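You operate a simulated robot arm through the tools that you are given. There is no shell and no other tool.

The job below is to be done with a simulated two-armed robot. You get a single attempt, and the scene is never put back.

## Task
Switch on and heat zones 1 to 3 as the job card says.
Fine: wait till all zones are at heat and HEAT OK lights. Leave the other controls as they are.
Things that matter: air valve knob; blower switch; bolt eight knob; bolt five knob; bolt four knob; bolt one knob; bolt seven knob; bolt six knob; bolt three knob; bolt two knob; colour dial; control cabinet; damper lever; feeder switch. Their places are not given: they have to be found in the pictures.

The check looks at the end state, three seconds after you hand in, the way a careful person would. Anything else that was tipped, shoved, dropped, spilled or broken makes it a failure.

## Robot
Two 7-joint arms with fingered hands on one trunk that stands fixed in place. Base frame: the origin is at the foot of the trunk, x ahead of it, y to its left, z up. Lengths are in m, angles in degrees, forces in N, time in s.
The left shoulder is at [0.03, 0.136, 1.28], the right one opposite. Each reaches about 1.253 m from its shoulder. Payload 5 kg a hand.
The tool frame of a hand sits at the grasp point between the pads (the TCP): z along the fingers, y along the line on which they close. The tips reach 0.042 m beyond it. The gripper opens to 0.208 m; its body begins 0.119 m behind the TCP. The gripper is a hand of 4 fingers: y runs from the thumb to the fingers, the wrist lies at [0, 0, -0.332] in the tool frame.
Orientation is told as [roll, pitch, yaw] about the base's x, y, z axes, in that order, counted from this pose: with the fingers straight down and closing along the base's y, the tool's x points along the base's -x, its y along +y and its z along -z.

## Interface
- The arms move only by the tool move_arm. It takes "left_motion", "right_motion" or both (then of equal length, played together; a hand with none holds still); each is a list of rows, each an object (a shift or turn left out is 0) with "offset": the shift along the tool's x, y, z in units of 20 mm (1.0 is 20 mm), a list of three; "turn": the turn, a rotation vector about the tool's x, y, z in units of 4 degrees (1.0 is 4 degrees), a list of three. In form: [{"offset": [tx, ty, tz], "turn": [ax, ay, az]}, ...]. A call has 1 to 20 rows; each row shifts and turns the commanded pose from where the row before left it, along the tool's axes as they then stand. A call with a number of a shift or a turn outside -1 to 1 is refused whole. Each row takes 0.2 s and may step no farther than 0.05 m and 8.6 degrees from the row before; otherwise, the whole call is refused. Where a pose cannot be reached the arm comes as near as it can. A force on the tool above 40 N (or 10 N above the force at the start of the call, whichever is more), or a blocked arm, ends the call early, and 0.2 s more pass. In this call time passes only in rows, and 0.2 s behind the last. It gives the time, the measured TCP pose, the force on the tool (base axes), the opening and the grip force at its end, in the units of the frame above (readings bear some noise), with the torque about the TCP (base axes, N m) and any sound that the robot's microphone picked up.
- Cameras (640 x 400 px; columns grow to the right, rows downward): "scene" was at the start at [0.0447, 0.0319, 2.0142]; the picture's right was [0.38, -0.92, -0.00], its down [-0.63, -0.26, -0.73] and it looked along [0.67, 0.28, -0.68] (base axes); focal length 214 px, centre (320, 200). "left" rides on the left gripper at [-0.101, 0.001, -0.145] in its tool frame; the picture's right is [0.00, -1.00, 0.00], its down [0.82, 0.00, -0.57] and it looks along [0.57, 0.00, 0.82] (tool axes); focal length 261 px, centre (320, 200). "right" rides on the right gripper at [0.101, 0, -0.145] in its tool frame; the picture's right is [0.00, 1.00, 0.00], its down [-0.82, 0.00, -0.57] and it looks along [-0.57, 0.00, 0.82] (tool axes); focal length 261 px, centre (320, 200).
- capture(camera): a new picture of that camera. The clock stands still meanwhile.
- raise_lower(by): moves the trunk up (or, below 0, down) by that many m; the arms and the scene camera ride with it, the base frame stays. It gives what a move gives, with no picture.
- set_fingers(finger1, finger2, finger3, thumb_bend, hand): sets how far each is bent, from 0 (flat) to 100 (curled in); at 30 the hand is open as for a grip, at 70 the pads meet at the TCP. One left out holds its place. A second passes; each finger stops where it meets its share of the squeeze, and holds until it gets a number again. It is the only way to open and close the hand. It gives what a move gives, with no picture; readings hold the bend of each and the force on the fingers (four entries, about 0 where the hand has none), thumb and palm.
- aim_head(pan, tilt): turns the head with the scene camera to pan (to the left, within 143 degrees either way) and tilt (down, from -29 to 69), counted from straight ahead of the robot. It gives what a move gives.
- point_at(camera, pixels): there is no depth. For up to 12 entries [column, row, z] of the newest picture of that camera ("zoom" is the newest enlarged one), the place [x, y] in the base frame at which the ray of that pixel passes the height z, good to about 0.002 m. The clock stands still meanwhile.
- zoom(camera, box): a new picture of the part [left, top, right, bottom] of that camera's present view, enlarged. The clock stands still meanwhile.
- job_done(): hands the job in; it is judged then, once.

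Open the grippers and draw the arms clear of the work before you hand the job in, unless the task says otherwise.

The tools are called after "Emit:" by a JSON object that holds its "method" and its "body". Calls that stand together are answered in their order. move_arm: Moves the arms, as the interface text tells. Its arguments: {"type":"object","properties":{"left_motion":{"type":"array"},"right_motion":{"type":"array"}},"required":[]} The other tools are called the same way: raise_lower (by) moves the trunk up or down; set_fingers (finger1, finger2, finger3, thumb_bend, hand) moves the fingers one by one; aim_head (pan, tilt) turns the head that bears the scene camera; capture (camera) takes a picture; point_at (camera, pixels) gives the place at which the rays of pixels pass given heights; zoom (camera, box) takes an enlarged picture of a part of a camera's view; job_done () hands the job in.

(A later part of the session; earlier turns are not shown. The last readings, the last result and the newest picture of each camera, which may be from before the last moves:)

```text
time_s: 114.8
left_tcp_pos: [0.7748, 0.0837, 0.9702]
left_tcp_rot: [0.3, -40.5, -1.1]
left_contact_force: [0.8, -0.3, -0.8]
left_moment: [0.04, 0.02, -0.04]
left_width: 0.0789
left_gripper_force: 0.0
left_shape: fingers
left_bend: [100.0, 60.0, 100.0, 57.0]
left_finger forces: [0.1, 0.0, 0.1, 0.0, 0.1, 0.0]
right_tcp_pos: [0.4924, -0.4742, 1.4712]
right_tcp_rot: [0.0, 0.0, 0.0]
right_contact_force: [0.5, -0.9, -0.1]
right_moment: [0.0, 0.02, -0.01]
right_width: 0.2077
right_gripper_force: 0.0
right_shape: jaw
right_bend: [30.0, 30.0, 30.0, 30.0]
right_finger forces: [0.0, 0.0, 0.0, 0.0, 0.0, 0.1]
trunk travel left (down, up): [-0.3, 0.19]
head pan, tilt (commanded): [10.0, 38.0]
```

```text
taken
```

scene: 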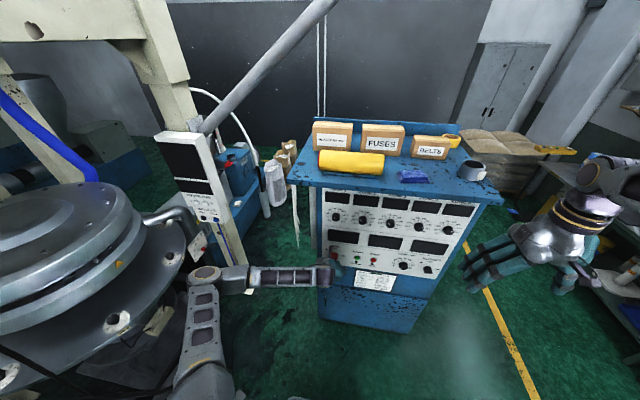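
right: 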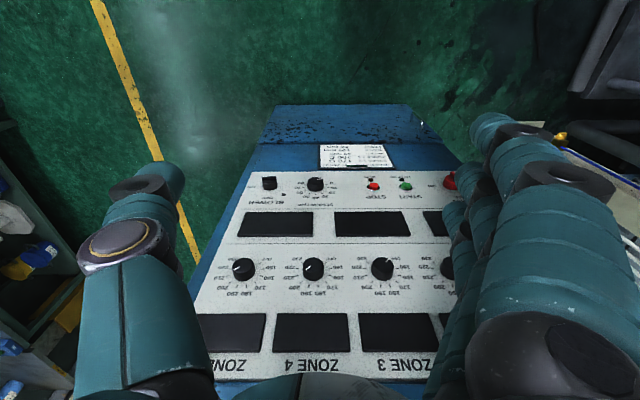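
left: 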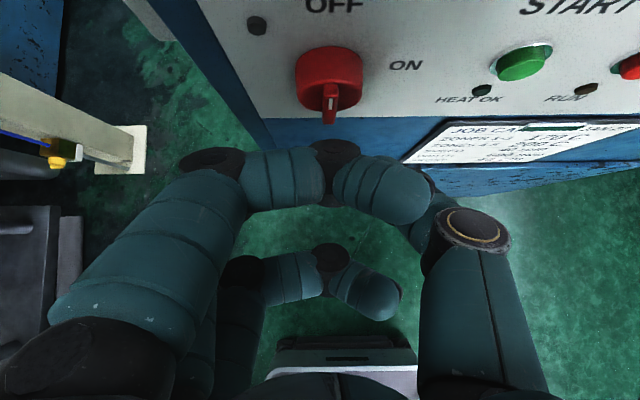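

The hand is at z 0.970, tilt -40, with MAIN at (330,85). I enlarge the MAIN switch to see its shape and where the blade stands.

Emit:
{"method": "zoom", "body": {"camera": "left", "box": [240, 20, 440, 145]}}

Emit:
{"method": "zoom", "body": {"camera": "scene", "box": [320, 235, 400, 285]}}

Emit:
{"method": "point_at", "body": {"camera": "left", "pixels": [[330, 103, 0.97], [330, 103, 0.93], [330, 65, 0.98], [330, 65, 0.94], [257, 25, 1.0], [257, 25, 0.95]]}}

```text
3.20 times, centred on (340, 82) of left
```

zoom: 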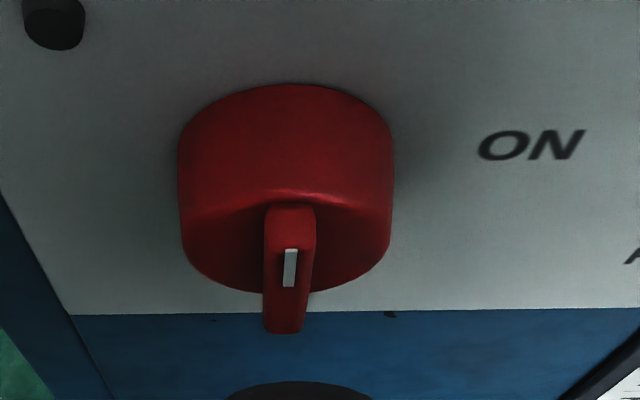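

```text
8.00 times, centred on (360, 260) of scene
```

zoom: 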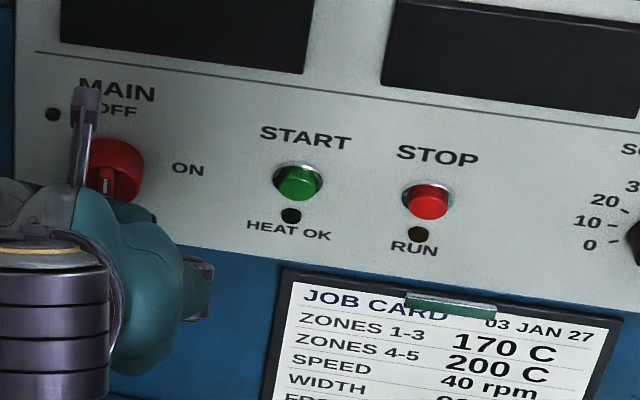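

```text
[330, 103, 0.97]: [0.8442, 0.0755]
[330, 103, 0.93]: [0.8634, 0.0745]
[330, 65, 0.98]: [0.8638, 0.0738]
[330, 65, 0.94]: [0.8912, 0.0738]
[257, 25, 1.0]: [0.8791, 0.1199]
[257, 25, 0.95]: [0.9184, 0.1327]
```

MAIN is a 46 mm disc centred near (y 0.075, z 0.961), 23 mm deep, with an upright bar whose white mark is at the top (OFF). I lower slightly, centre in y, and pitch the hand back up towards level in place, 10 cm off the panel.

Emit:
{"method": "move_arm", "body": {"left_motion": [{"offset": [0.649, -0.21, 0.76]}, {"offset": [0.649, -0.21, 0.76]}, {"turn": [0, -0.9, 0]}, {"turn": [0, -0.9, 0]}, {"turn": [0, -0.9, 0]}, {"turn": [0, -0.9, 0]}, {"turn": [0, -0.9, 0]}, {"turn": [0, -0.9, 0]}, {"turn": [0, -0.9, 0]}, {"turn": [0, -0.9, 0]}]}}

Emit:
{"method": "capture", "body": {"camera": "scene"}}

Emit:
{"method": "capture", "body": {"camera": "left"}}

```text
time_s: 117.0
left_tcp_pos: [0.7839, 0.0778, 0.9415]
left_tcp_rot: [0.3, -46.5, -1.5]
left_contact_force: [0.2, 0.4, 0.0]
left_moment: [0.01, -0.02, 0.03]
left_width: 0.0788
left_gripper_force: 0.2
left_shape: fingers
left_bend: [100.0, 60.0, 100.0, 57.0]
left_finger forces: [0.0, 0.0, 0.1, 0.1, 0.1, 0.0]
left hand out of reach, approached as far as the arm can: row 4, 5, 6, 7, 8, 9, 10
right_tcp_pos: [0.4912, -0.4734, 1.4714]
right_tcp_rot: [0.0, 0.0, 0.0]
right_contact_force: [-0.6, 0.4, 0.0]
right_moment: [0.02, 0.01, -0.01]
right_width: 0.2077
right_gripper_force: 0.1
right_shape: jaw
right_bend: [30.0, 30.0, 30.0, 30.0]
right_finger forces: [0.0, 0.0, 0.0, 0.1, 0.0, 0.0]
trunk travel left (down, up): [-0.3, 0.19]
head pan, tilt (commanded): [10.0, 38.0]
```

```text
taken
```

scene: 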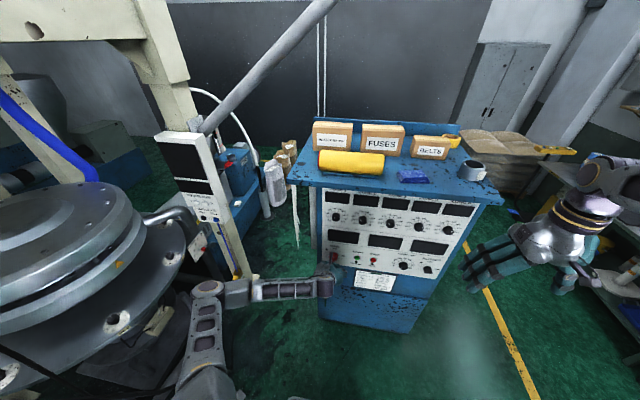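

```text
taken
```

left: 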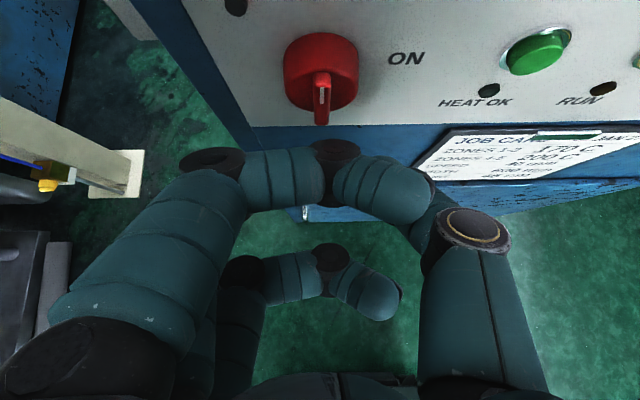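

The wrist is at its bend limit because the forearm lies crosswise here. Raising the trunk by its last 0.19 m and lowering the hand again will straighten the arm; I raise it now, the hand staying 6 cm off the panel.

Emit:
{"method": "raise_lower", "body": {"by": 0.19}}

Emit:
{"method": "move_arm", "body": {"left_motion": [{"offset": [0.72, 0, 0.69]}, {"offset": [0.72, 0, 0.69]}, {"offset": [0.72, 0, 0.69]}, {"offset": [0.74, 0, 0.67]}, {"offset": [0.74, 0, 0.67]}]}}

Emit:
{"method": "capture", "body": {"camera": "scene"}}

```text
time_s: 119.1
left_tcp_pos: [0.7845, 0.0775, 1.1309]
left_tcp_rot: [0.3, -46.3, -1.5]
left_contact_force: [0.2, 0.1, -1.3]
left_moment: [0.01, -0.01, 0.03]
left_width: 0.0788
left_gripper_force: 0.0
left_shape: fingers
left_bend: [100.0, 60.0, 100.0, 57.0]
left_finger forces: [0.1, 0.1, 0.0, 0.0, 0.0, 0.0]
right_tcp_pos: [0.492, -0.4742, 1.6611]
right_tcp_rot: [0.0, 0.1, 0.0]
right_contact_force: [1.1, -0.5, 0.1]
right_moment: [0.04, 0.01, 0.03]
right_width: 0.208
right_gripper_force: 0.1
right_shape: jaw
right_bend: [30.0, 30.0, 30.0, 30.0]
right_finger forces: [0.0, 0.0, 0.0, 0.0, 0.0, 0.0]
trunk travel left (down, up): [-0.49, 0.0]
head pan, tilt (commanded): [10.0, 38.0]
```

```text
time_s: 120.3
left_tcp_pos: [0.8185, 0.0839, 1.0703]
left_tcp_rot: [0.2, -44.9, -1.6]
left_contact_force: [0.2, -0.1, 1.1]
left_moment: [-0.03, 0.06, 0.01]
left_width: 0.0789
left_gripper_force: 0.0
left_shape: fingers
left_bend: [100.0, 60.0, 100.0, 57.0]
left_finger forces: [0.0, 0.0, 0.1, 0.0, 0.0, 0.0]
left hand out of reach, approached as far as the arm can: row 1, 2, 3, 4, 5
right_tcp_pos: [0.4912, -0.4727, 1.6618]
right_tcp_rot: [0.0, 0.0, 0.0]
right_contact_force: [-0.3, -0.7, 0.0]
right_moment: [0.0, 0.03, -0.01]
right_width: 0.2075
right_gripper_force: 0.0
right_shape: jaw
right_bend: [30.0, 30.0, 30.0, 30.0]
right_finger forces: [0.0, 0.0, 0.0, 0.0, 0.0, 0.0]
trunk travel left (down, up): [-0.49, 0.0]
head pan, tilt (commanded): [10.0, 38.0]
```

```text
taken
```

scene: 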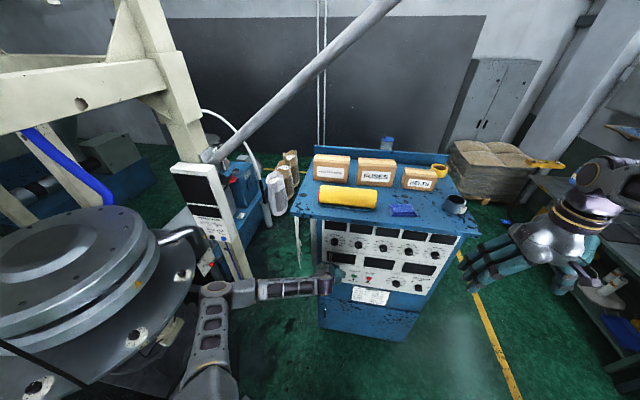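

The hand was driven 3 cm forward instead of down (x 0.8185, still clear of the panel). I back it off along -x first.

Emit:
{"method": "move_arm", "body": {"left_motion": [{"offset": [0.3, 0, -0.9]}, {"offset": [0.3, 0, -0.9]}, {"offset": [0.3, 0, -0.9]}, {"offset": [0.3, 0, -0.9]}]}}

Emit:
{"method": "aim_head", "body": {"pan": 35, "tilt": 50}}

Emit:
{"method": "capture", "body": {"camera": "scene"}}

```text
time_s: 121.3
left_tcp_pos: [0.7712, 0.0898, 1.1251]
left_tcp_rot: [0.3, -45.8, -1.5]
left_contact_force: [-1.2, -0.3, 0.3]
left_moment: [0.03, 0.0, 0.03]
left_width: 0.079
left_gripper_force: 0.2
left_shape: fingers
left_bend: [100.0, 60.0, 100.0, 57.0]
left_finger forces: [0.0, 0.0, 0.0, 0.0, 0.1, 0.0]
left hand out of reach, approached as far as the arm can: row 1, 2, 3, 4
right_tcp_pos: [0.4913, -0.4742, 1.6623]
right_tcp_rot: [0.0, 0.0, -0.1]
right_contact_force: [-1.0, -0.5, 0.4]
right_moment: [-0.01, -0.07, 0.0]
right_width: 0.2079
right_gripper_force: 0.1
right_shape: jaw
right_bend: [30.0, 30.0, 30.0, 30.0]
right_finger forces: [0.0, 0.1, 0.0, 0.0, 0.0, 0.0]
trunk travel left (down, up): [-0.49, 0.0]
head pan, tilt (commanded): [10.0, 38.0]
```

```text
time_s: 122.2
left_tcp_pos: [0.7714, 0.089, 1.1256]
left_tcp_rot: [0.4, -45.7, -1.6]
left_contact_force: [-0.4, -0.2, -0.8]
left_moment: [0.02, 0.02, 0.0]
left_width: 0.0788
left_gripper_force: 0.1
left_shape: fingers
left_bend: [100.0, 60.0, 100.0, 57.0]
left_finger forces: [0.0, 0.1, 0.0, 0.0, 0.0, 0.0]
right_tcp_pos: [0.4911, -0.4742, 1.6615]
right_tcp_rot: [0.0, 0.1, 0.0]
right_contact_force: [-0.6, -0.6, -0.5]
right_moment: [0.05, 0.0, 0.01]
right_width: 0.2077
right_gripper_force: 0.0
right_shape: jaw
right_bend: [30.0, 30.0, 30.0, 30.0]
right_finger forces: [0.1, 0.0, 0.1, 0.0, 0.1, 0.0]
trunk travel left (down, up): [-0.49, 0.0]
head pan, tilt (commanded): [35.0, 50.0]
```

```text
taken
```

scene: 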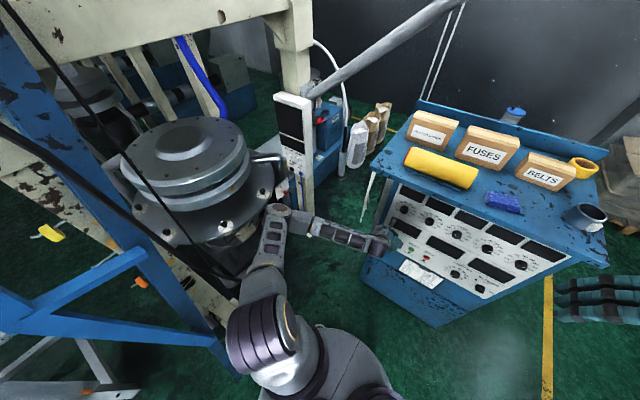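

Now I see the whole arm: the elbow (278,212) is out left with the forearm crosswise, well clear of the die (its rim is beyond y 0.95). Rolling the hand changed the elbow's height before, so I try a negative roll of 60 degrees here to bring the elbow down.

Emit:
{"method": "move_arm", "body": {"left_motion": [{"turn": [0, 0, -1]}, {"turn": [0, 0, -1]}, {"turn": [0, 0, -1]}, {"turn": [0, 0, -1]}, {"turn": [0, 0, -1]}, {"turn": [0, 0, -1]}, {"turn": [0, 0, -1]}, {"turn": [0, 0, -1]}, {"turn": [0, 0, -1]}, {"turn": [0, 0, -1]}, {"turn": [0, 0, -1]}, {"turn": [0, 0, -1]}, {"turn": [0, 0, -1]}, {"turn": [0, 0, -1]}, {"turn": [0, 0, -1]}]}}

Emit:
{"method": "capture", "body": {"camera": "scene"}}

```text
time_s: 124.5
left_tcp_pos: [0.8215, 0.1494, 1.1947]
left_tcp_rot: [-33.6, -33.0, 47.8]
left_contact_force: [-22.4, 1.0, 9.4]
left_moment: [-0.22, -0.23, -0.61]
left_width: 0.0759
left_gripper_force: 11.7
left_shape: fingers
left_bend: [100.0, 60.0, 100.0, 60.0]
left_finger forces: [0.0, 0.0, 0.1, 0.0, 22.6, 0.0]
left hand out of reach, approached as far as the arm can: row 1, 2, 3, 4, 5, 6, 7, 8, 9, 10, 11
right_tcp_pos: [0.4881, -0.4717, 1.6628]
right_tcp_rot: [0.1, -0.1, 0.1]
right_contact_force: [0.5, 0.7, 0.4]
right_moment: [-0.16, 0.09, -0.02]
right_width: 0.2076
right_gripper_force: 0.1
right_shape: jaw
right_bend: [30.0, 30.0, 30.0, 30.0]
right_finger forces: [0.0, 0.0, 0.1, 0.1, 0.1, 0.0]
trunk travel left (down, up): [-0.49, 0.0]
head pan, tilt (commanded): [35.0, 50.0]
stopped in row 11 (left hand): the force on the tool passed its limit at 44 N (the readings are from after the stop); the commanded pose is now the measured one
```

```text
taken
```

scene: 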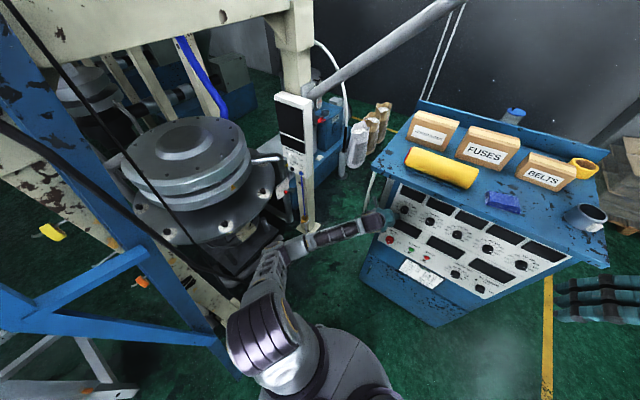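

The hand swung and its thumb pressed on something (22 N) near the panel's left side; the move stopped. I look through the left camera before backing off.

Emit:
{"method": "capture", "body": {"camera": "left"}}

Emit:
{"method": "zoom", "body": {"camera": "scene", "box": [340, 170, 460, 290]}}

```text
taken
```

left: 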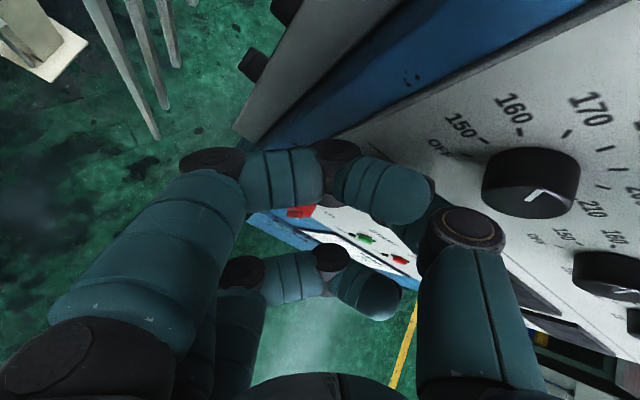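

```text
3.33 times, centred on (400, 230) of scene
```

zoom: 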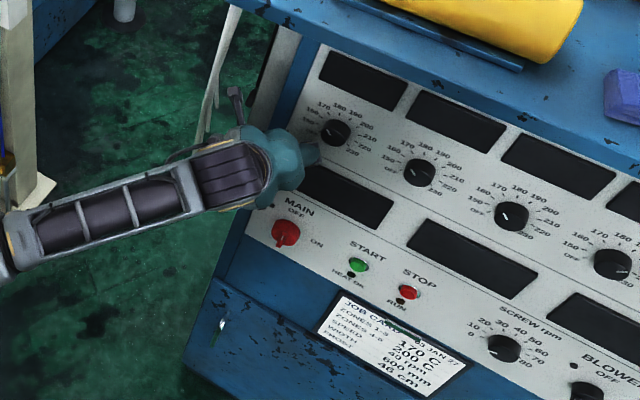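

The thumb only rests on the plain panel face below zone 1's dial. I back the hand straight off along -x.

Emit:
{"method": "move_arm", "body": {"left_motion": [{"offset": [0.564, 0.415, -0.715]}, {"offset": [0.564, 0.415, -0.715]}, {"offset": [0.564, 0.415, -0.715]}, {"offset": [0.564, 0.415, -0.715]}]}}

Emit:
{"method": "capture", "body": {"camera": "scene"}}

Emit:
{"method": "capture", "body": {"camera": "left"}}

```text
time_s: 125.5
left_tcp_pos: [0.7476, 0.1697, 1.197]
left_tcp_rot: [-33.4, -33.6, 47.3]
left_contact_force: [0.2, -0.8, 0.3]
left_moment: [-0.01, -0.02, 0.04]
left_width: 0.0789
left_gripper_force: 0.1
left_shape: fingers
left_bend: [100.0, 60.0, 100.0, 57.0]
left_finger forces: [0.0, 0.1, 0.1, 0.0, 0.1, 0.1]
left hand out of reach, approached as far as the arm can: row 2, 3, 4
right_tcp_pos: [0.4898, -0.4749, 1.6613]
right_tcp_rot: [0.0, 0.0, 0.0]
right_contact_force: [-0.4, -0.4, 0.8]
right_moment: [0.0, -0.06, -0.02]
right_width: 0.208
right_gripper_force: 0.0
right_shape: jaw
right_bend: [30.0, 30.0, 30.0, 30.0]
right_finger forces: [0.0, 0.1, 0.1, 0.0, 0.0, 0.0]
trunk travel left (down, up): [-0.49, 0.0]
head pan, tilt (commanded): [35.0, 50.0]
```

```text
taken
```

scene: 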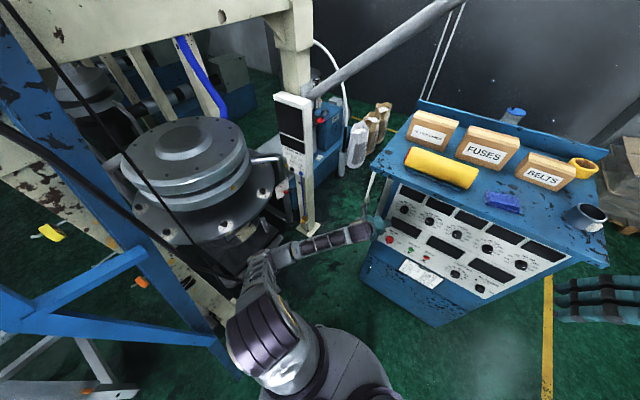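

```text
taken
```

left: 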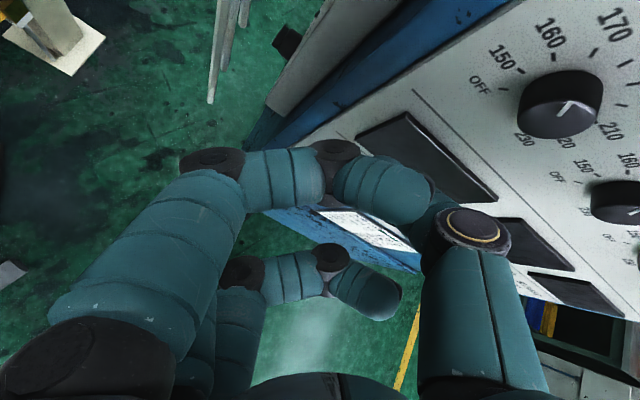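

The hand is free, and the elbow is now low (about (265,262)), which is the posture wanted for MAIN. I lower the hand 0.1 m straight down at this orientation.

Emit:
{"method": "move_arm", "body": {"left_motion": [{"offset": [0.545, 0.464, 0.698]}, {"offset": [0.545, 0.464, 0.698]}, {"offset": [0.545, 0.464, 0.698]}, {"offset": [0.545, 0.464, 0.698]}, {"offset": [0.545, 0.464, 0.698]}]}}

Emit:
{"method": "capture", "body": {"camera": "scene"}}

```text
time_s: 126.7
left_tcp_pos: [0.7697, 0.1925, 1.1188]
left_tcp_rot: [-33.3, -31.6, 47.6]
left_contact_force: [0.2, 0.7, -0.7]
left_moment: [0.0, -0.01, 0.02]
left_width: 0.0788
left_gripper_force: 0.0
left_shape: fingers
left_bend: [100.0, 60.0, 100.0, 57.0]
left_finger forces: [0.0, 0.1, 0.1, 0.0, 0.1, 0.1]
left hand out of reach, approached as far as the arm can: row 1, 2, 3, 4, 5
right_tcp_pos: [0.4903, -0.4742, 1.6619]
right_tcp_rot: [0.0, 0.0, 0.0]
right_contact_force: [0.3, 0.9, -0.7]
right_moment: [0.0, 0.01, 0.02]
right_width: 0.2079
right_gripper_force: 0.1
right_shape: jaw
right_bend: [30.0, 30.0, 30.0, 30.0]
right_finger forces: [0.0, 0.1, 0.1, 0.1, 0.1, 0.1]
trunk travel left (down, up): [-0.49, 0.0]
head pan, tilt (commanded): [35.0, 50.0]
```

```text
taken
```

scene: 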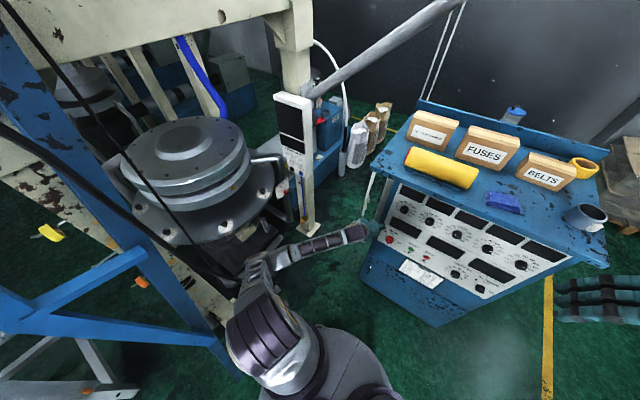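

The forearm now rises to the wrist, so a level hand should suit this posture better. I pitch the hand up about the base's y axis by 40 degrees in place.

Emit:
{"method": "move_arm", "body": {"left_motion": [{"turn": [0.62, -0.78, 0.036]}, {"turn": [0.62, -0.78, 0.036]}, {"turn": [0.62, -0.78, 0.036]}, {"turn": [0.62, -0.78, 0.036]}, {"turn": [0.62, -0.78, 0.036]}, {"turn": [0.62, -0.78, 0.036]}]}}

Emit:
{"method": "capture", "body": {"camera": "scene"}}

Emit:
{"method": "capture", "body": {"camera": "left"}}

```text
time_s: 128.1
left_tcp_pos: [0.7943, 0.2066, 1.1495]
left_tcp_rot: [-43.4, -32.3, 52.6]
left_contact_force: [-0.1, 0.5, 0.0]
left_moment: [0.03, 0.03, -0.03]
left_width: 0.0788
left_gripper_force: 0.1
left_shape: fingers
left_bend: [100.0, 60.0, 100.0, 57.0]
left_finger forces: [0.1, 0.0, 0.0, 0.1, 0.1, 0.0]
left hand out of reach, approached as far as the arm can: row 1, 2, 3, 4, 5, 6
right_tcp_pos: [0.4906, -0.474, 1.6612]
right_tcp_rot: [0.0, 0.1, 0.0]
right_contact_force: [0.0, 0.1, -0.3]
right_moment: [-0.01, -0.01, 0.04]
right_width: 0.2079
right_gripper_force: 0.1
right_shape: jaw
right_bend: [30.0, 30.0, 30.0, 30.0]
right_finger forces: [0.1, 0.1, 0.1, 0.2, 0.0, 0.0]
trunk travel left (down, up): [-0.49, 0.0]
head pan, tilt (commanded): [35.0, 50.0]
```

```text
taken
```

scene: 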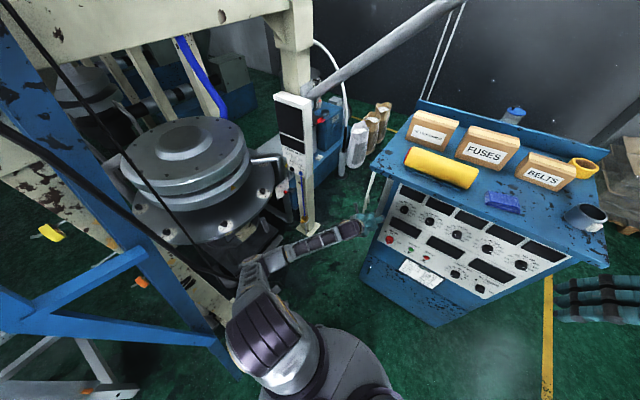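

```text
taken
```

left: 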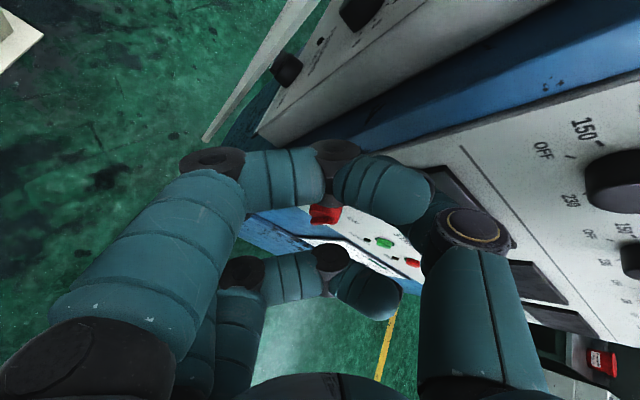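

The hand drifted left-forward towards the hanging strands, so this posture is a dead end. I retreat it back and to the right first.

Emit:
{"method": "move_arm", "body": {"left_motion": [{"offset": [0.64, -0.2, -0.694]}, {"offset": [0.64, -0.2, -0.694]}, {"offset": [0.64, -0.2, -0.694]}]}}

Emit:
{"method": "capture", "body": {"camera": "scene"}}

```text
time_s: 128.9
left_tcp_pos: [0.7654, 0.1989, 1.1881]
left_tcp_rot: [-43.4, -32.7, 52.5]
left_contact_force: [0.5, 0.3, -0.6]
left_moment: [0.01, -0.03, -0.04]
left_width: 0.0789
left_gripper_force: 0.0
left_shape: fingers
left_bend: [100.0, 60.0, 100.0, 57.0]
left_finger forces: [0.0, 0.0, 0.0, 0.0, 0.1, 0.0]
left hand out of reach, approached as far as the arm can: row 1, 2, 3
right_tcp_pos: [0.49, -0.4745, 1.6623]
right_tcp_rot: [0.0, 0.0, 0.1]
right_contact_force: [0.3, 0.5, -1.3]
right_moment: [0.05, 0.0, 0.0]
right_width: 0.2079
right_gripper_force: 0.2
right_shape: jaw
right_bend: [30.0, 30.0, 30.0, 30.0]
right_finger forces: [0.1, 0.0, 0.0, 0.1, 0.0, 0.1]
trunk travel left (down, up): [-0.49, 0.0]
head pan, tilt (commanded): [35.0, 50.0]
```

```text
taken
```

scene: 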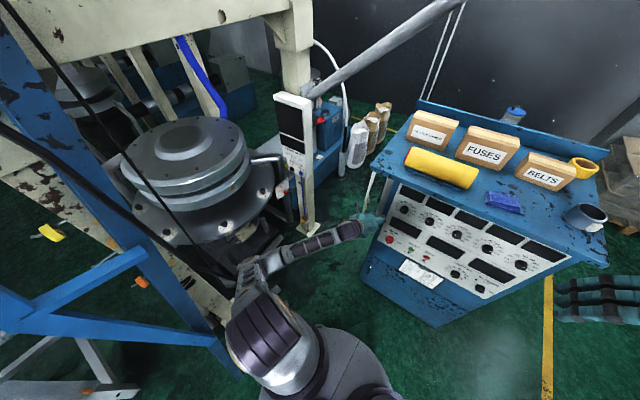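

The hand is at x 0.765 and clear. I roll it back by +20 degrees to return towards the former, workable posture, and check.

Emit:
{"method": "move_arm", "body": {"left_motion": [{"turn": [0, 0, 1]}, {"turn": [0, 0, 1]}, {"turn": [0, 0, 1]}, {"turn": [0, 0, 1]}, {"turn": [0, 0, 1]}]}}

Emit:
{"method": "capture", "body": {"camera": "scene"}}

```text
time_s: 130.1
left_tcp_pos: [0.7727, 0.2086, 1.1992]
left_tcp_rot: [-29.7, -46.1, 31.6]
left_contact_force: [0.4, -0.6, 0.7]
left_moment: [-0.04, -0.02, -0.02]
left_width: 0.0789
left_gripper_force: 0.2
left_shape: fingers
left_bend: [100.0, 60.0, 100.0, 57.0]
left_finger forces: [0.0, 0.1, 0.1, 0.0, 0.0, 0.0]
left hand out of reach, approached as far as the arm can: row 1, 2
right_tcp_pos: [0.4911, -0.4732, 1.6618]
right_tcp_rot: [0.0, 0.0, 0.0]
right_contact_force: [0.3, 0.0, 0.1]
right_moment: [0.01, -0.02, -0.02]
right_width: 0.208
right_gripper_force: 0.1
right_shape: jaw
right_bend: [30.0, 30.0, 30.0, 30.0]
right_finger forces: [0.0, 0.0, 0.0, 0.0, 0.0, 0.1]
trunk travel left (down, up): [-0.49, 0.0]
head pan, tilt (commanded): [35.0, 50.0]
```

```text
taken
```

scene: 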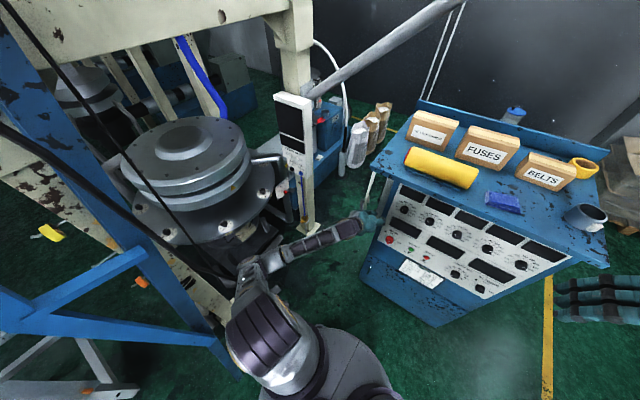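

Rows 3-5 were reached again, with the elbow still low. I roll on by +24 degrees to bring the hand to about zero roll.

Emit:
{"method": "move_arm", "body": {"left_motion": [{"turn": [0, 0, 1]}, {"turn": [0, 0, 1]}, {"turn": [0, 0, 1]}, {"turn": [0, 0, 1]}, {"turn": [0, 0, 1]}, {"turn": [0, 0, 1]}]}}

Emit:
{"method": "capture", "body": {"camera": "scene"}}

Emit:
{"method": "capture", "body": {"camera": "left"}}

```text
time_s: 131.5
left_tcp_pos: [0.7723, 0.2087, 1.1993]
left_tcp_rot: [-2.0, -53.0, -4.3]
left_contact_force: [0.3, -0.1, -0.5]
left_moment: [-0.01, 0.04, -0.03]
left_width: 0.0791
left_gripper_force: 0.1
left_shape: fingers
left_bend: [100.0, 60.0, 100.0, 57.0]
left_finger forces: [0.1, 0.0, 0.1, 0.0, 0.0, 0.0]
right_tcp_pos: [0.4908, -0.4739, 1.6615]
right_tcp_rot: [0.0, 0.0, -0.1]
right_contact_force: [0.4, -0.5, 0.7]
right_moment: [0.03, 0.03, 0.02]
right_width: 0.2078
right_gripper_force: 0.1
right_shape: jaw
right_bend: [30.0, 30.0, 30.0, 30.0]
right_finger forces: [0.0, 0.1, 0.1, 0.1, 0.0, 0.0]
trunk travel left (down, up): [-0.49, 0.0]
head pan, tilt (commanded): [35.0, 50.0]
```

```text
taken
```

scene: 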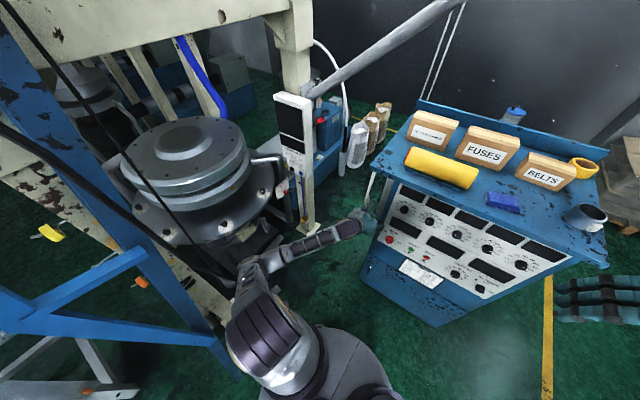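

```text
taken
```

left: 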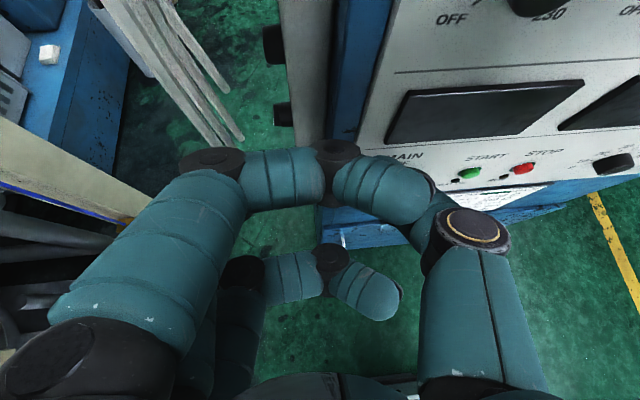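

The hand is now at roll 0 with the elbow low and every row reached. I move it right, away from the strands, to y about 0.09.

Emit:
{"method": "move_arm", "body": {"left_motion": [{"offset": [0, -1, 0]}, {"offset": [0, -1, 0]}, {"offset": [0, -1, 0]}, {"offset": [0, -1, 0]}, {"offset": [0, -1, 0]}, {"offset": [0, -0.8, 0]}]}}

Emit:
{"method": "capture", "body": {"camera": "scene"}}

```text
time_s: 132.9
left_tcp_pos: [0.7305, 0.0066, 1.184]
left_tcp_rot: [-15.4, -48.1, 0.1]
left_contact_force: [0.2, -1.4, -1.1]
left_moment: [0.14, -0.23, 0.25]
left_width: 0.0791
left_gripper_force: 0.0
left_shape: fingers
left_bend: [100.0, 60.0, 100.0, 57.0]
left_finger forces: [0.0, 0.0, 0.0, 0.0, 0.0, 0.0]
left hand out of reach, approached as far as the arm can: row 1, 2, 3, 4, 5
right_tcp_pos: [0.4952, -0.478, 1.6597]
right_tcp_rot: [0.2, 0.0, 0.2]
right_contact_force: [0.6, -2.1, 0.6]
right_moment: [0.27, 0.06, -0.01]
right_width: 0.2077
right_gripper_force: 0.1
right_shape: jaw
right_bend: [30.0, 30.0, 30.0, 30.0]
right_finger forces: [0.0, 0.0, 0.0, 0.0, 0.0, 0.0]
trunk travel left (down, up): [-0.49, 0.0]
head pan, tilt (commanded): [35.0, 50.0]
stopped in row 6 (left hand): the force on the tool passed its limit at 58 N (the readings are from after the stop); the commanded pose is now the measured one
```

```text
taken
```

scene: 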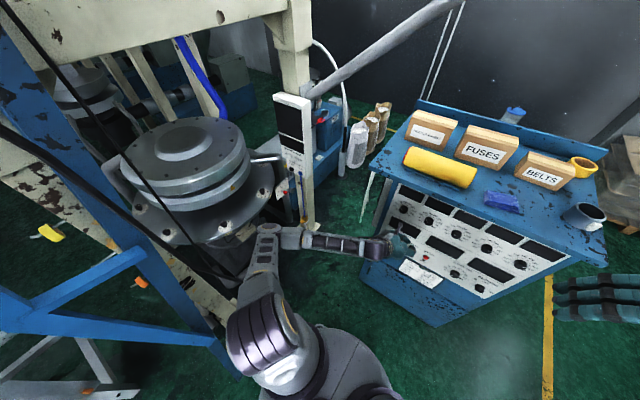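

The arm flipped its elbow quickly and stopped on an inertial force; the hand is at x 0.73, well off the panel. I check the panel to see that nothing was disturbed.

Emit:
{"method": "aim_head", "body": {"pan": 0, "tilt": 42}}

Emit:
{"method": "capture", "body": {"camera": "scene"}}

Emit:
{"method": "zoom", "body": {"camera": "scene", "box": [290, 200, 430, 290]}}

Emit:
{"method": "capture", "body": {"camera": "left"}}

```text
time_s: 133.9
left_tcp_pos: [0.7294, 0.0096, 1.1841]
left_tcp_rot: [-15.5, -48.1, 0.3]
left_contact_force: [0.2, -0.9, -0.6]
left_moment: [0.02, 0.02, -0.01]
left_width: 0.0792
left_gripper_force: 0.1
left_shape: fingers
left_bend: [100.0, 60.0, 100.0, 57.0]
left_finger forces: [0.0, 0.1, 0.0, 0.0, 0.0, 0.1]
right_tcp_pos: [0.4928, -0.4727, 1.6629]
right_tcp_rot: [0.0, -0.2, 0.2]
right_contact_force: [-0.7, -0.7, -0.1]
right_moment: [0.08, 0.06, -0.01]
right_width: 0.2078
right_gripper_force: 0.0
right_shape: jaw
right_bend: [30.0, 30.0, 30.0, 30.0]
right_finger forces: [0.0, 0.0, 0.1, 0.0, 0.0, 0.0]
trunk travel left (down, up): [-0.49, 0.0]
head pan, tilt (commanded): [0.0, 42.0]
```

```text
taken
```

scene: 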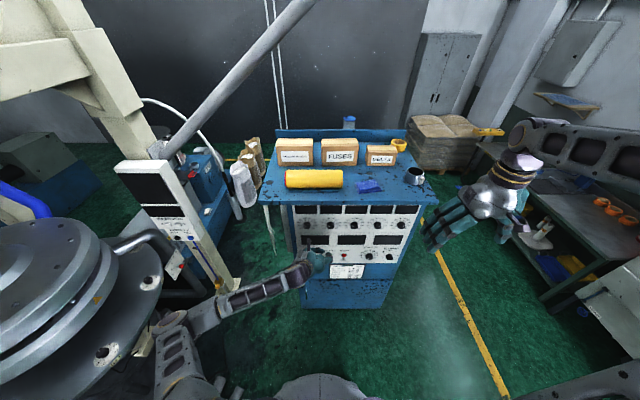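

```text
4.44 times, centred on (360, 245) of scene
```

zoom: 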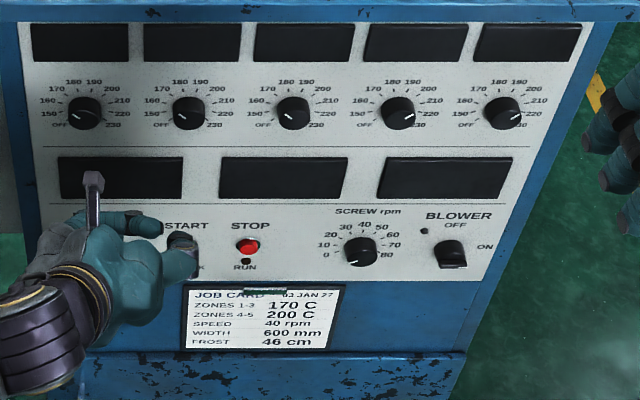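

```text
taken
```

left: 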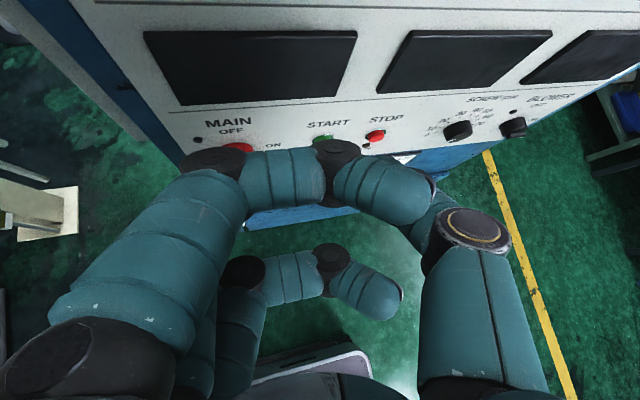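

The panel looks undisturbed (zone pointers unchanged). I will instead reach MAIN with the trunk low, where this arm behaves well; first I straighten the hand's yaw in place.

Emit:
{"method": "move_arm", "body": {"left_motion": [{"offset": [-0.668, 0.194, 0.718]}, {"turn": [-0.95, 0, 0]}, {"turn": [-0.95, 0, 0]}, {"turn": [-0.95, 0, 0]}, {"turn": [-0.95, 0, 0]}]}}

Emit:
{"method": "capture", "body": {"camera": "scene"}}

```text
time_s: 135.2
left_tcp_pos: [0.7535, 0.0106, 1.1913]
left_tcp_rot: [-0.1, -47.3, -0.1]
left_contact_force: [-0.2, 0.0, -0.5]
left_moment: [0.01, 0.01, 0.01]
left_width: 0.079
left_gripper_force: 0.0
left_shape: fingers
left_bend: [100.0, 60.0, 100.0, 57.0]
left_finger forces: [0.0, 0.0, 0.0, 0.0, 0.1, 0.1]
left hand out of reach, approached as far as the arm can: row 5
right_tcp_pos: [0.4934, -0.4733, 1.6623]
right_tcp_rot: [0.1, -0.1, 0.3]
right_contact_force: [-0.4, -0.5, -0.4]
right_moment: [0.07, 0.07, 0.0]
right_width: 0.2081
right_gripper_force: 0.0
right_shape: jaw
right_bend: [30.0, 30.0, 30.0, 30.0]
right_finger forces: [0.0, 0.1, 0.0, 0.1, 0.0, 0.0]
trunk travel left (down, up): [-0.49, 0.0]
head pan, tilt (commanded): [0.0, 42.0]
```

```text
taken
```

scene: 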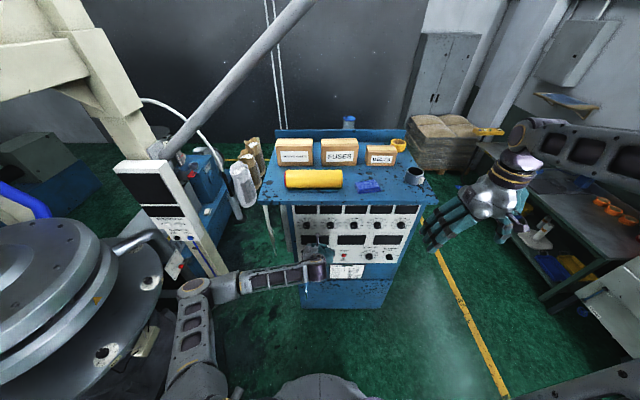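

The yaw is straight again (rot -0.1,-47.3,-0.1). I raise the hand 0.2 m relative to the trunk, and then lower the trunk fully.

Emit:
{"method": "move_arm", "body": {"left_motion": [{"offset": [-0.735, 0.3, -0.66]}, {"offset": [-0.735, 0.3, -0.66]}, {"offset": [-0.735, 0.3, -0.66]}, {"offset": [-0.735, 0.3, -0.66]}, {"offset": [-0.735, 0.3, -0.66]}, {"offset": [-0.735, 0.3, -0.66]}, {"offset": [-0.735, 0.3, -0.66]}, {"offset": [-0.735, 0.3, -0.66]}, {"offset": [-0.735, 0.3, -0.66]}, {"offset": [-0.735, 0.3, -0.66]}]}}

Emit:
{"method": "capture", "body": {"camera": "scene"}}

```text
time_s: 137.3
left_tcp_pos: [0.7512, 0.0724, 1.3882]
left_tcp_rot: [-0.2, -48.1, 0.2]
left_contact_force: [0.1, 0.2, -0.1]
left_moment: [-0.01, -0.05, 0.03]
left_width: 0.0791
left_gripper_force: 0.1
left_shape: fingers
left_bend: [100.0, 60.0, 100.0, 57.0]
left_finger forces: [0.1, 0.0, 0.0, 0.0, 0.0, 0.0]
right_tcp_pos: [0.4919, -0.4724, 1.6638]
right_tcp_rot: [0.0, -0.1, 0.2]
right_contact_force: [-0.8, 0.5, 0.0]
right_moment: [0.0, -0.04, 0.01]
right_width: 0.2079
right_gripper_force: 0.0
right_shape: jaw
right_bend: [30.0, 30.0, 30.0, 30.0]
right_finger forces: [0.0, 0.0, 0.0, 0.1, 0.1, 0.1]
trunk travel left (down, up): [-0.49, 0.0]
head pan, tilt (commanded): [0.0, 42.0]
```

```text
taken
```

scene: 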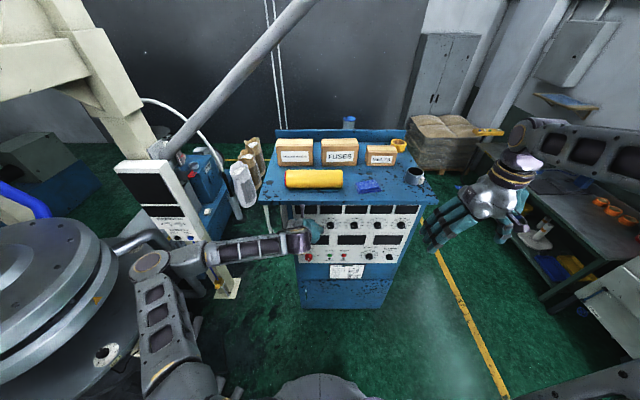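

All rows were reached with the elbow out left. I lower the trunk by 0.4 m; the hand goes down to z about 0.99 at x 0.75, 9 cm clear of the panel.

Emit:
{"method": "raise_lower", "body": {"by": -0.4}}

Emit:
{"method": "capture", "body": {"camera": "left"}}

Emit:
{"method": "capture", "body": {"camera": "scene"}}

```text
time_s: 141.2
left_tcp_pos: [0.7509, 0.0725, 0.9883]
left_tcp_rot: [-0.3, -48.2, 0.2]
left_contact_force: [0.2, 0.0, 1.4]
left_moment: [-0.01, -0.02, 0.03]
left_width: 0.0791
left_gripper_force: 0.1
left_shape: fingers
left_bend: [100.0, 60.0, 100.0, 57.0]
left_finger forces: [0.0, 0.1, 0.0, 0.1, 0.0, 0.1]
right_tcp_pos: [0.493, -0.4719, 1.2629]
right_tcp_rot: [0.0, -0.1, 0.1]
right_contact_force: [-0.4, -0.9, 0.6]
right_moment: [-0.02, -0.02, 0.01]
right_width: 0.2076
right_gripper_force: 0.0
right_shape: jaw
right_bend: [30.0, 30.0, 30.0, 30.0]
right_finger forces: [0.1, 0.0, 0.1, 0.0, 0.0, 0.0]
trunk travel left (down, up): [-0.09, 0.4]
head pan, tilt (commanded): [0.0, 42.0]
```

```text
taken
```

left: 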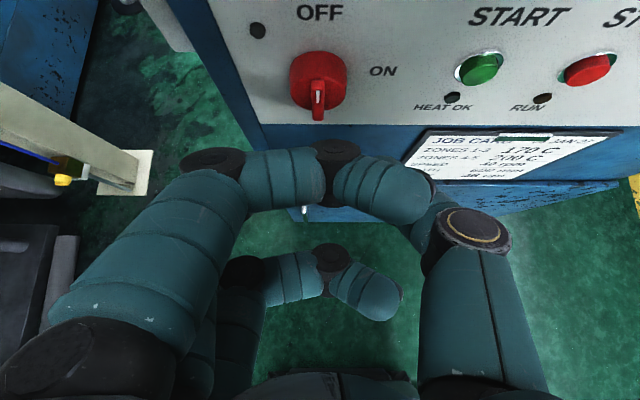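

```text
taken
```

scene: 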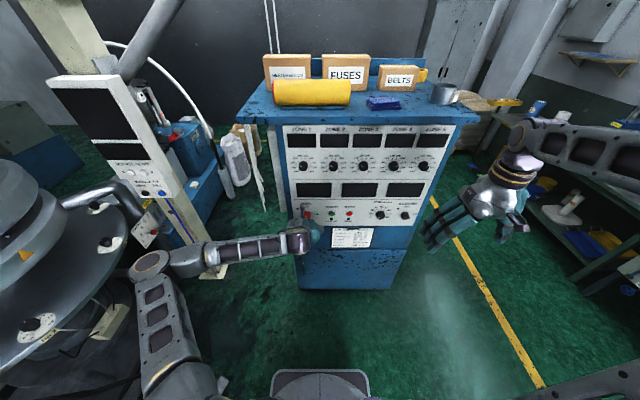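

MAIN is at (318,80) in the left view. I plan to push the bar's upper end over to ON with the middle finger's pad; to see that fingertip, I open finger 1 here in free space and bring finger 2 to 70.

Emit:
{"method": "set_fingers", "body": {"hand": "left", "finger1": 25, "finger2": 70, "finger3": 100, "thumb_bend": 55}}

Emit:
{"method": "capture", "body": {"camera": "left"}}

Emit:
{"method": "zoom", "body": {"camera": "left", "box": [220, 40, 440, 240]}}

```text
time_s: 142.2
left_tcp_pos: [0.7515, 0.0731, 0.9881]
left_tcp_rot: [-0.2, -48.2, 0.2]
left_contact_force: [0.7, 0.1, -0.5]
left_moment: [0.03, 0.01, 0.0]
left_width: 0.1665
left_gripper_force: 0.1
left_shape: fingers
left_bend: [25.0, 70.0, 100.0, 55.0]
left_finger forces: [0.1, 0.0, 0.0, 0.0, 0.0, 0.1]
right_tcp_pos: [0.4929, -0.4716, 1.2628]
right_tcp_rot: [0.1, -0.1, 0.2]
right_contact_force: [1.3, 0.1, 0.7]
right_moment: [0.0, -0.02, 0.0]
right_width: 0.208
right_gripper_force: 0.0
right_shape: jaw
right_bend: [30.0, 30.0, 30.0, 30.0]
right_finger forces: [0.0, 0.1, 0.1, 0.0, 0.1, 0.1]
trunk travel left (down, up): [-0.09, 0.4]
head pan, tilt (commanded): [0.0, 42.0]
```

```text
taken
```

left: 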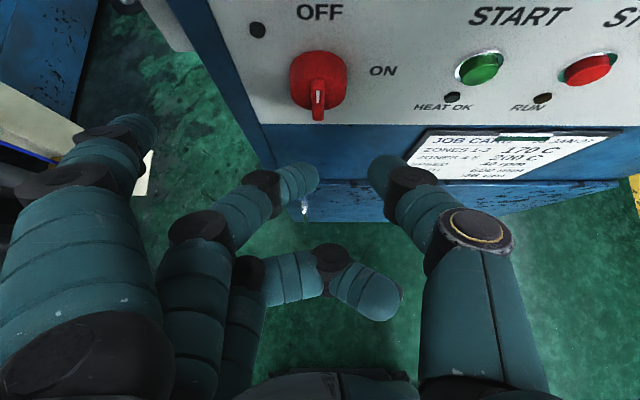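

```text
2.00 times, centred on (330, 140) of left
```

zoom: 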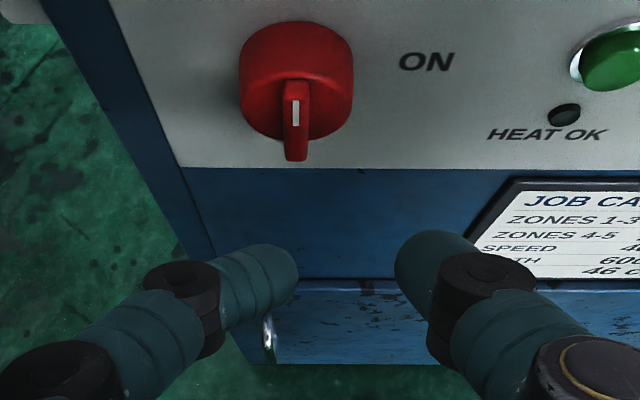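

The fingertip of finger 2 lies at about the tool's axis, 3-4 cm ahead of the TCP, so it can push the bar. I curl finger 1 away again and move in front of the bar's upper left side, stopping just short of it.

Emit:
{"method": "set_fingers", "body": {"hand": "left", "finger1": 100}}

Emit:
{"method": "move_arm", "body": {"left_motion": [{"offset": [-0.575, 0.28, 0.492]}, {"offset": [-0.575, 0.28, 0.492]}, {"offset": [-0.575, 0.28, 0.492]}]}}

Emit:
{"method": "capture", "body": {"camera": "left"}}

Emit:
{"method": "zoom", "body": {"camera": "scene", "box": [275, 185, 375, 250]}}

```text
time_s: 143.2
left_tcp_pos: [0.7521, 0.0729, 0.9872]
left_tcp_rot: [-0.2, -48.1, 0.2]
left_contact_force: [0.6, -1.3, 0.6]
left_moment: [0.01, -0.01, -0.01]
left_width: 0.0803
left_gripper_force: 0.1
left_shape: fingers
left_bend: [100.0, 70.0, 100.0, 55.0]
left_finger forces: [0.1, 0.0, 0.0, 0.0, 0.0, 0.1]
right_tcp_pos: [0.4921, -0.4722, 1.2626]
right_tcp_rot: [0.0, -0.2, 0.2]
right_contact_force: [-0.6, -0.5, 1.2]
right_moment: [-0.03, -0.03, 0.01]
right_width: 0.2076
right_gripper_force: 0.1
right_shape: jaw
right_bend: [30.0, 30.0, 30.0, 30.0]
right_finger forces: [0.0, 0.0, 0.0, 0.0, 0.0, 0.0]
trunk travel left (down, up): [-0.09, 0.4]
head pan, tilt (commanded): [0.0, 42.0]
```

```text
time_s: 144.0
left_tcp_pos: [0.7982, 0.0897, 0.9936]
left_tcp_rot: [-0.3, -48.0, 0.2]
left_contact_force: [0.0, -0.7, -0.1]
left_moment: [0.03, -0.05, 0.01]
left_width: 0.0804
left_gripper_force: 0.1
left_shape: fingers
left_bend: [100.0, 70.0, 100.0, 55.0]
left_finger forces: [0.1, 0.0, 0.1, 0.0, 0.0, 0.0]
right_tcp_pos: [0.4924, -0.4728, 1.2632]
right_tcp_rot: [0.0, 0.0, 0.1]
right_contact_force: [-0.3, -0.6, 0.5]
right_moment: [0.0, 0.02, 0.0]
right_width: 0.2076
right_gripper_force: 0.1
right_shape: jaw
right_bend: [30.0, 30.0, 30.0, 30.0]
right_finger forces: [0.1, 0.0, 0.0, 0.0, 0.0, 0.0]
trunk travel left (down, up): [-0.09, 0.4]
head pan, tilt (commanded): [0.0, 42.0]
```

```text
taken
```

left: 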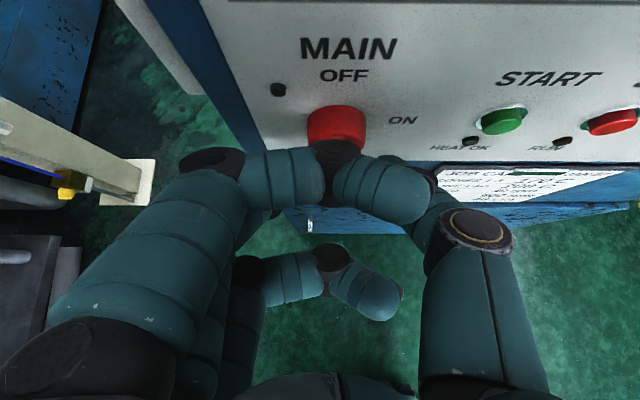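

```text
6.15 times, centred on (325, 218) of scene
```

zoom: 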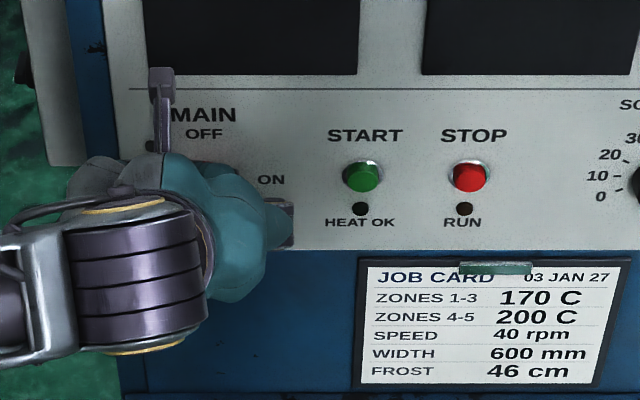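

The hand is left of the bar with about 9 mm lateral clearance, tip at x about 0.83. I move forward by 20 mm so the tip comes beside the bar, nearly at the disc's face.

Emit:
{"method": "move_arm", "body": {"left_motion": [{"offset": [-0.351, 0, 0.39]}, {"offset": [-0.351, 0, 0.39]}]}}

Emit:
{"method": "capture", "body": {"camera": "left"}}

```text
time_s: 144.6
left_tcp_pos: [0.818, 0.0904, 0.9951]
left_tcp_rot: [-0.2, -48.1, 0.3]
left_contact_force: [0.9, -0.6, 0.0]
left_moment: [-0.01, -0.02, 0.0]
left_width: 0.0804
left_gripper_force: 0.0
left_shape: fingers
left_bend: [100.0, 70.0, 100.0, 55.0]
left_finger forces: [0.0, 0.1, 0.0, 0.1, 0.1, 0.1]
right_tcp_pos: [0.4917, -0.4704, 1.2625]
right_tcp_rot: [-0.1, -0.1, 0.3]
right_contact_force: [0.4, -0.3, 0.7]
right_moment: [0.02, 0.01, 0.01]
right_width: 0.2078
right_gripper_force: 0.1
right_shape: jaw
right_bend: [30.0, 30.0, 30.0, 30.0]
right_finger forces: [0.1, 0.0, 0.1, 0.0, 0.1, 0.1]
trunk travel left (down, up): [-0.09, 0.4]
head pan, tilt (commanded): [0.0, 42.0]
```

```text
taken
```

left: 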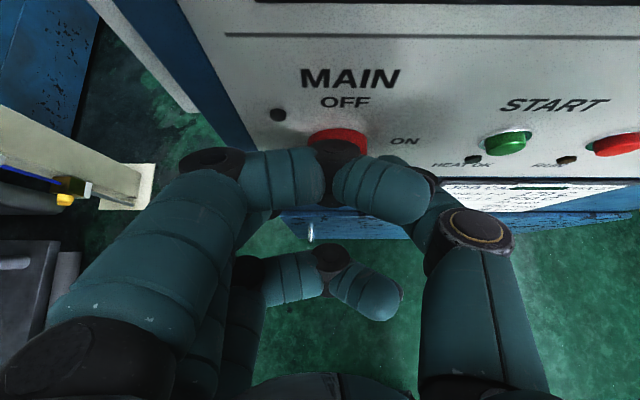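

No contact yet. I go 3 mm further in and then push to the right (-y) in small steps, following the bar's arc.

Emit:
{"method": "move_arm", "body": {"left_motion": [{"offset": [-0.1, 0, 0.112]}, {"offset": [0, -0.25, 0]}, {"offset": [-0.02, -0.25, -0.02]}, {"offset": [-0.04, -0.25, -0.04]}]}}

Emit:
{"method": "capture", "body": {"camera": "left"}}

Emit:
{"method": "zoom", "body": {"camera": "scene", "box": [275, 185, 375, 250]}}

```text
time_s: 145.6
left_tcp_pos: [0.82, 0.0755, 0.9964]
left_tcp_rot: [-0.2, -48.1, 0.4]
left_contact_force: [-10.8, 9.7, 4.9]
left_moment: [0.35, 0.22, 0.54]
left_width: 0.0805
left_gripper_force: 7.5
left_shape: fingers
left_bend: [100.0, 66.0, 100.0, 55.0]
left_finger forces: [0.1, 14.8, 0.1, 0.0, 0.1, 0.0]
right_tcp_pos: [0.4908, -0.4709, 1.2631]
right_tcp_rot: [0.0, -0.1, 0.3]
right_contact_force: [0.6, 0.3, 0.0]
right_moment: [-0.01, -0.03, -0.01]
right_width: 0.2076
right_gripper_force: 0.0
right_shape: jaw
right_bend: [30.0, 30.0, 30.0, 30.0]
right_finger forces: [0.0, 0.0, 0.0, 0.0, 0.1, 0.0]
trunk travel left (down, up): [-0.09, 0.4]
head pan, tilt (commanded): [0.0, 42.0]
```

```text
taken
```

left: 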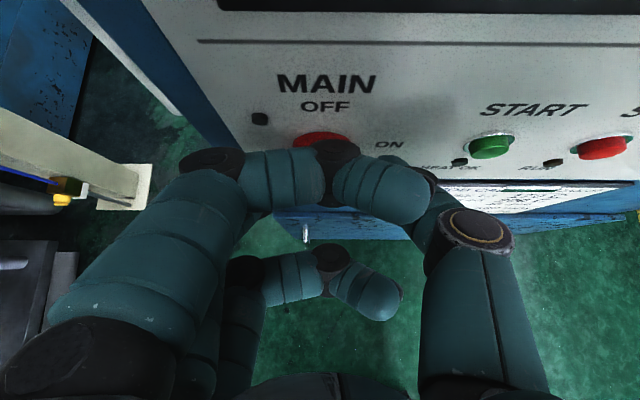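

```text
6.15 times, centred on (325, 218) of scene
```

zoom: 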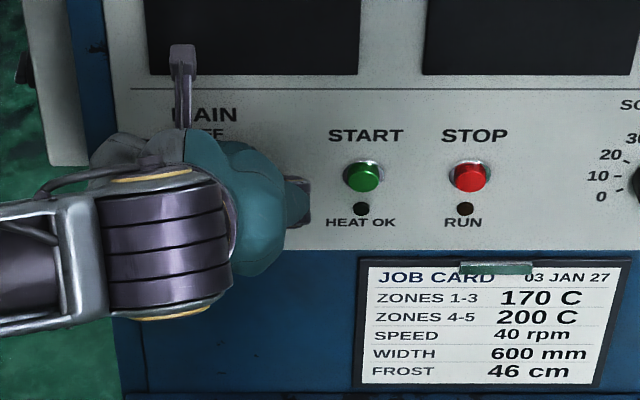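

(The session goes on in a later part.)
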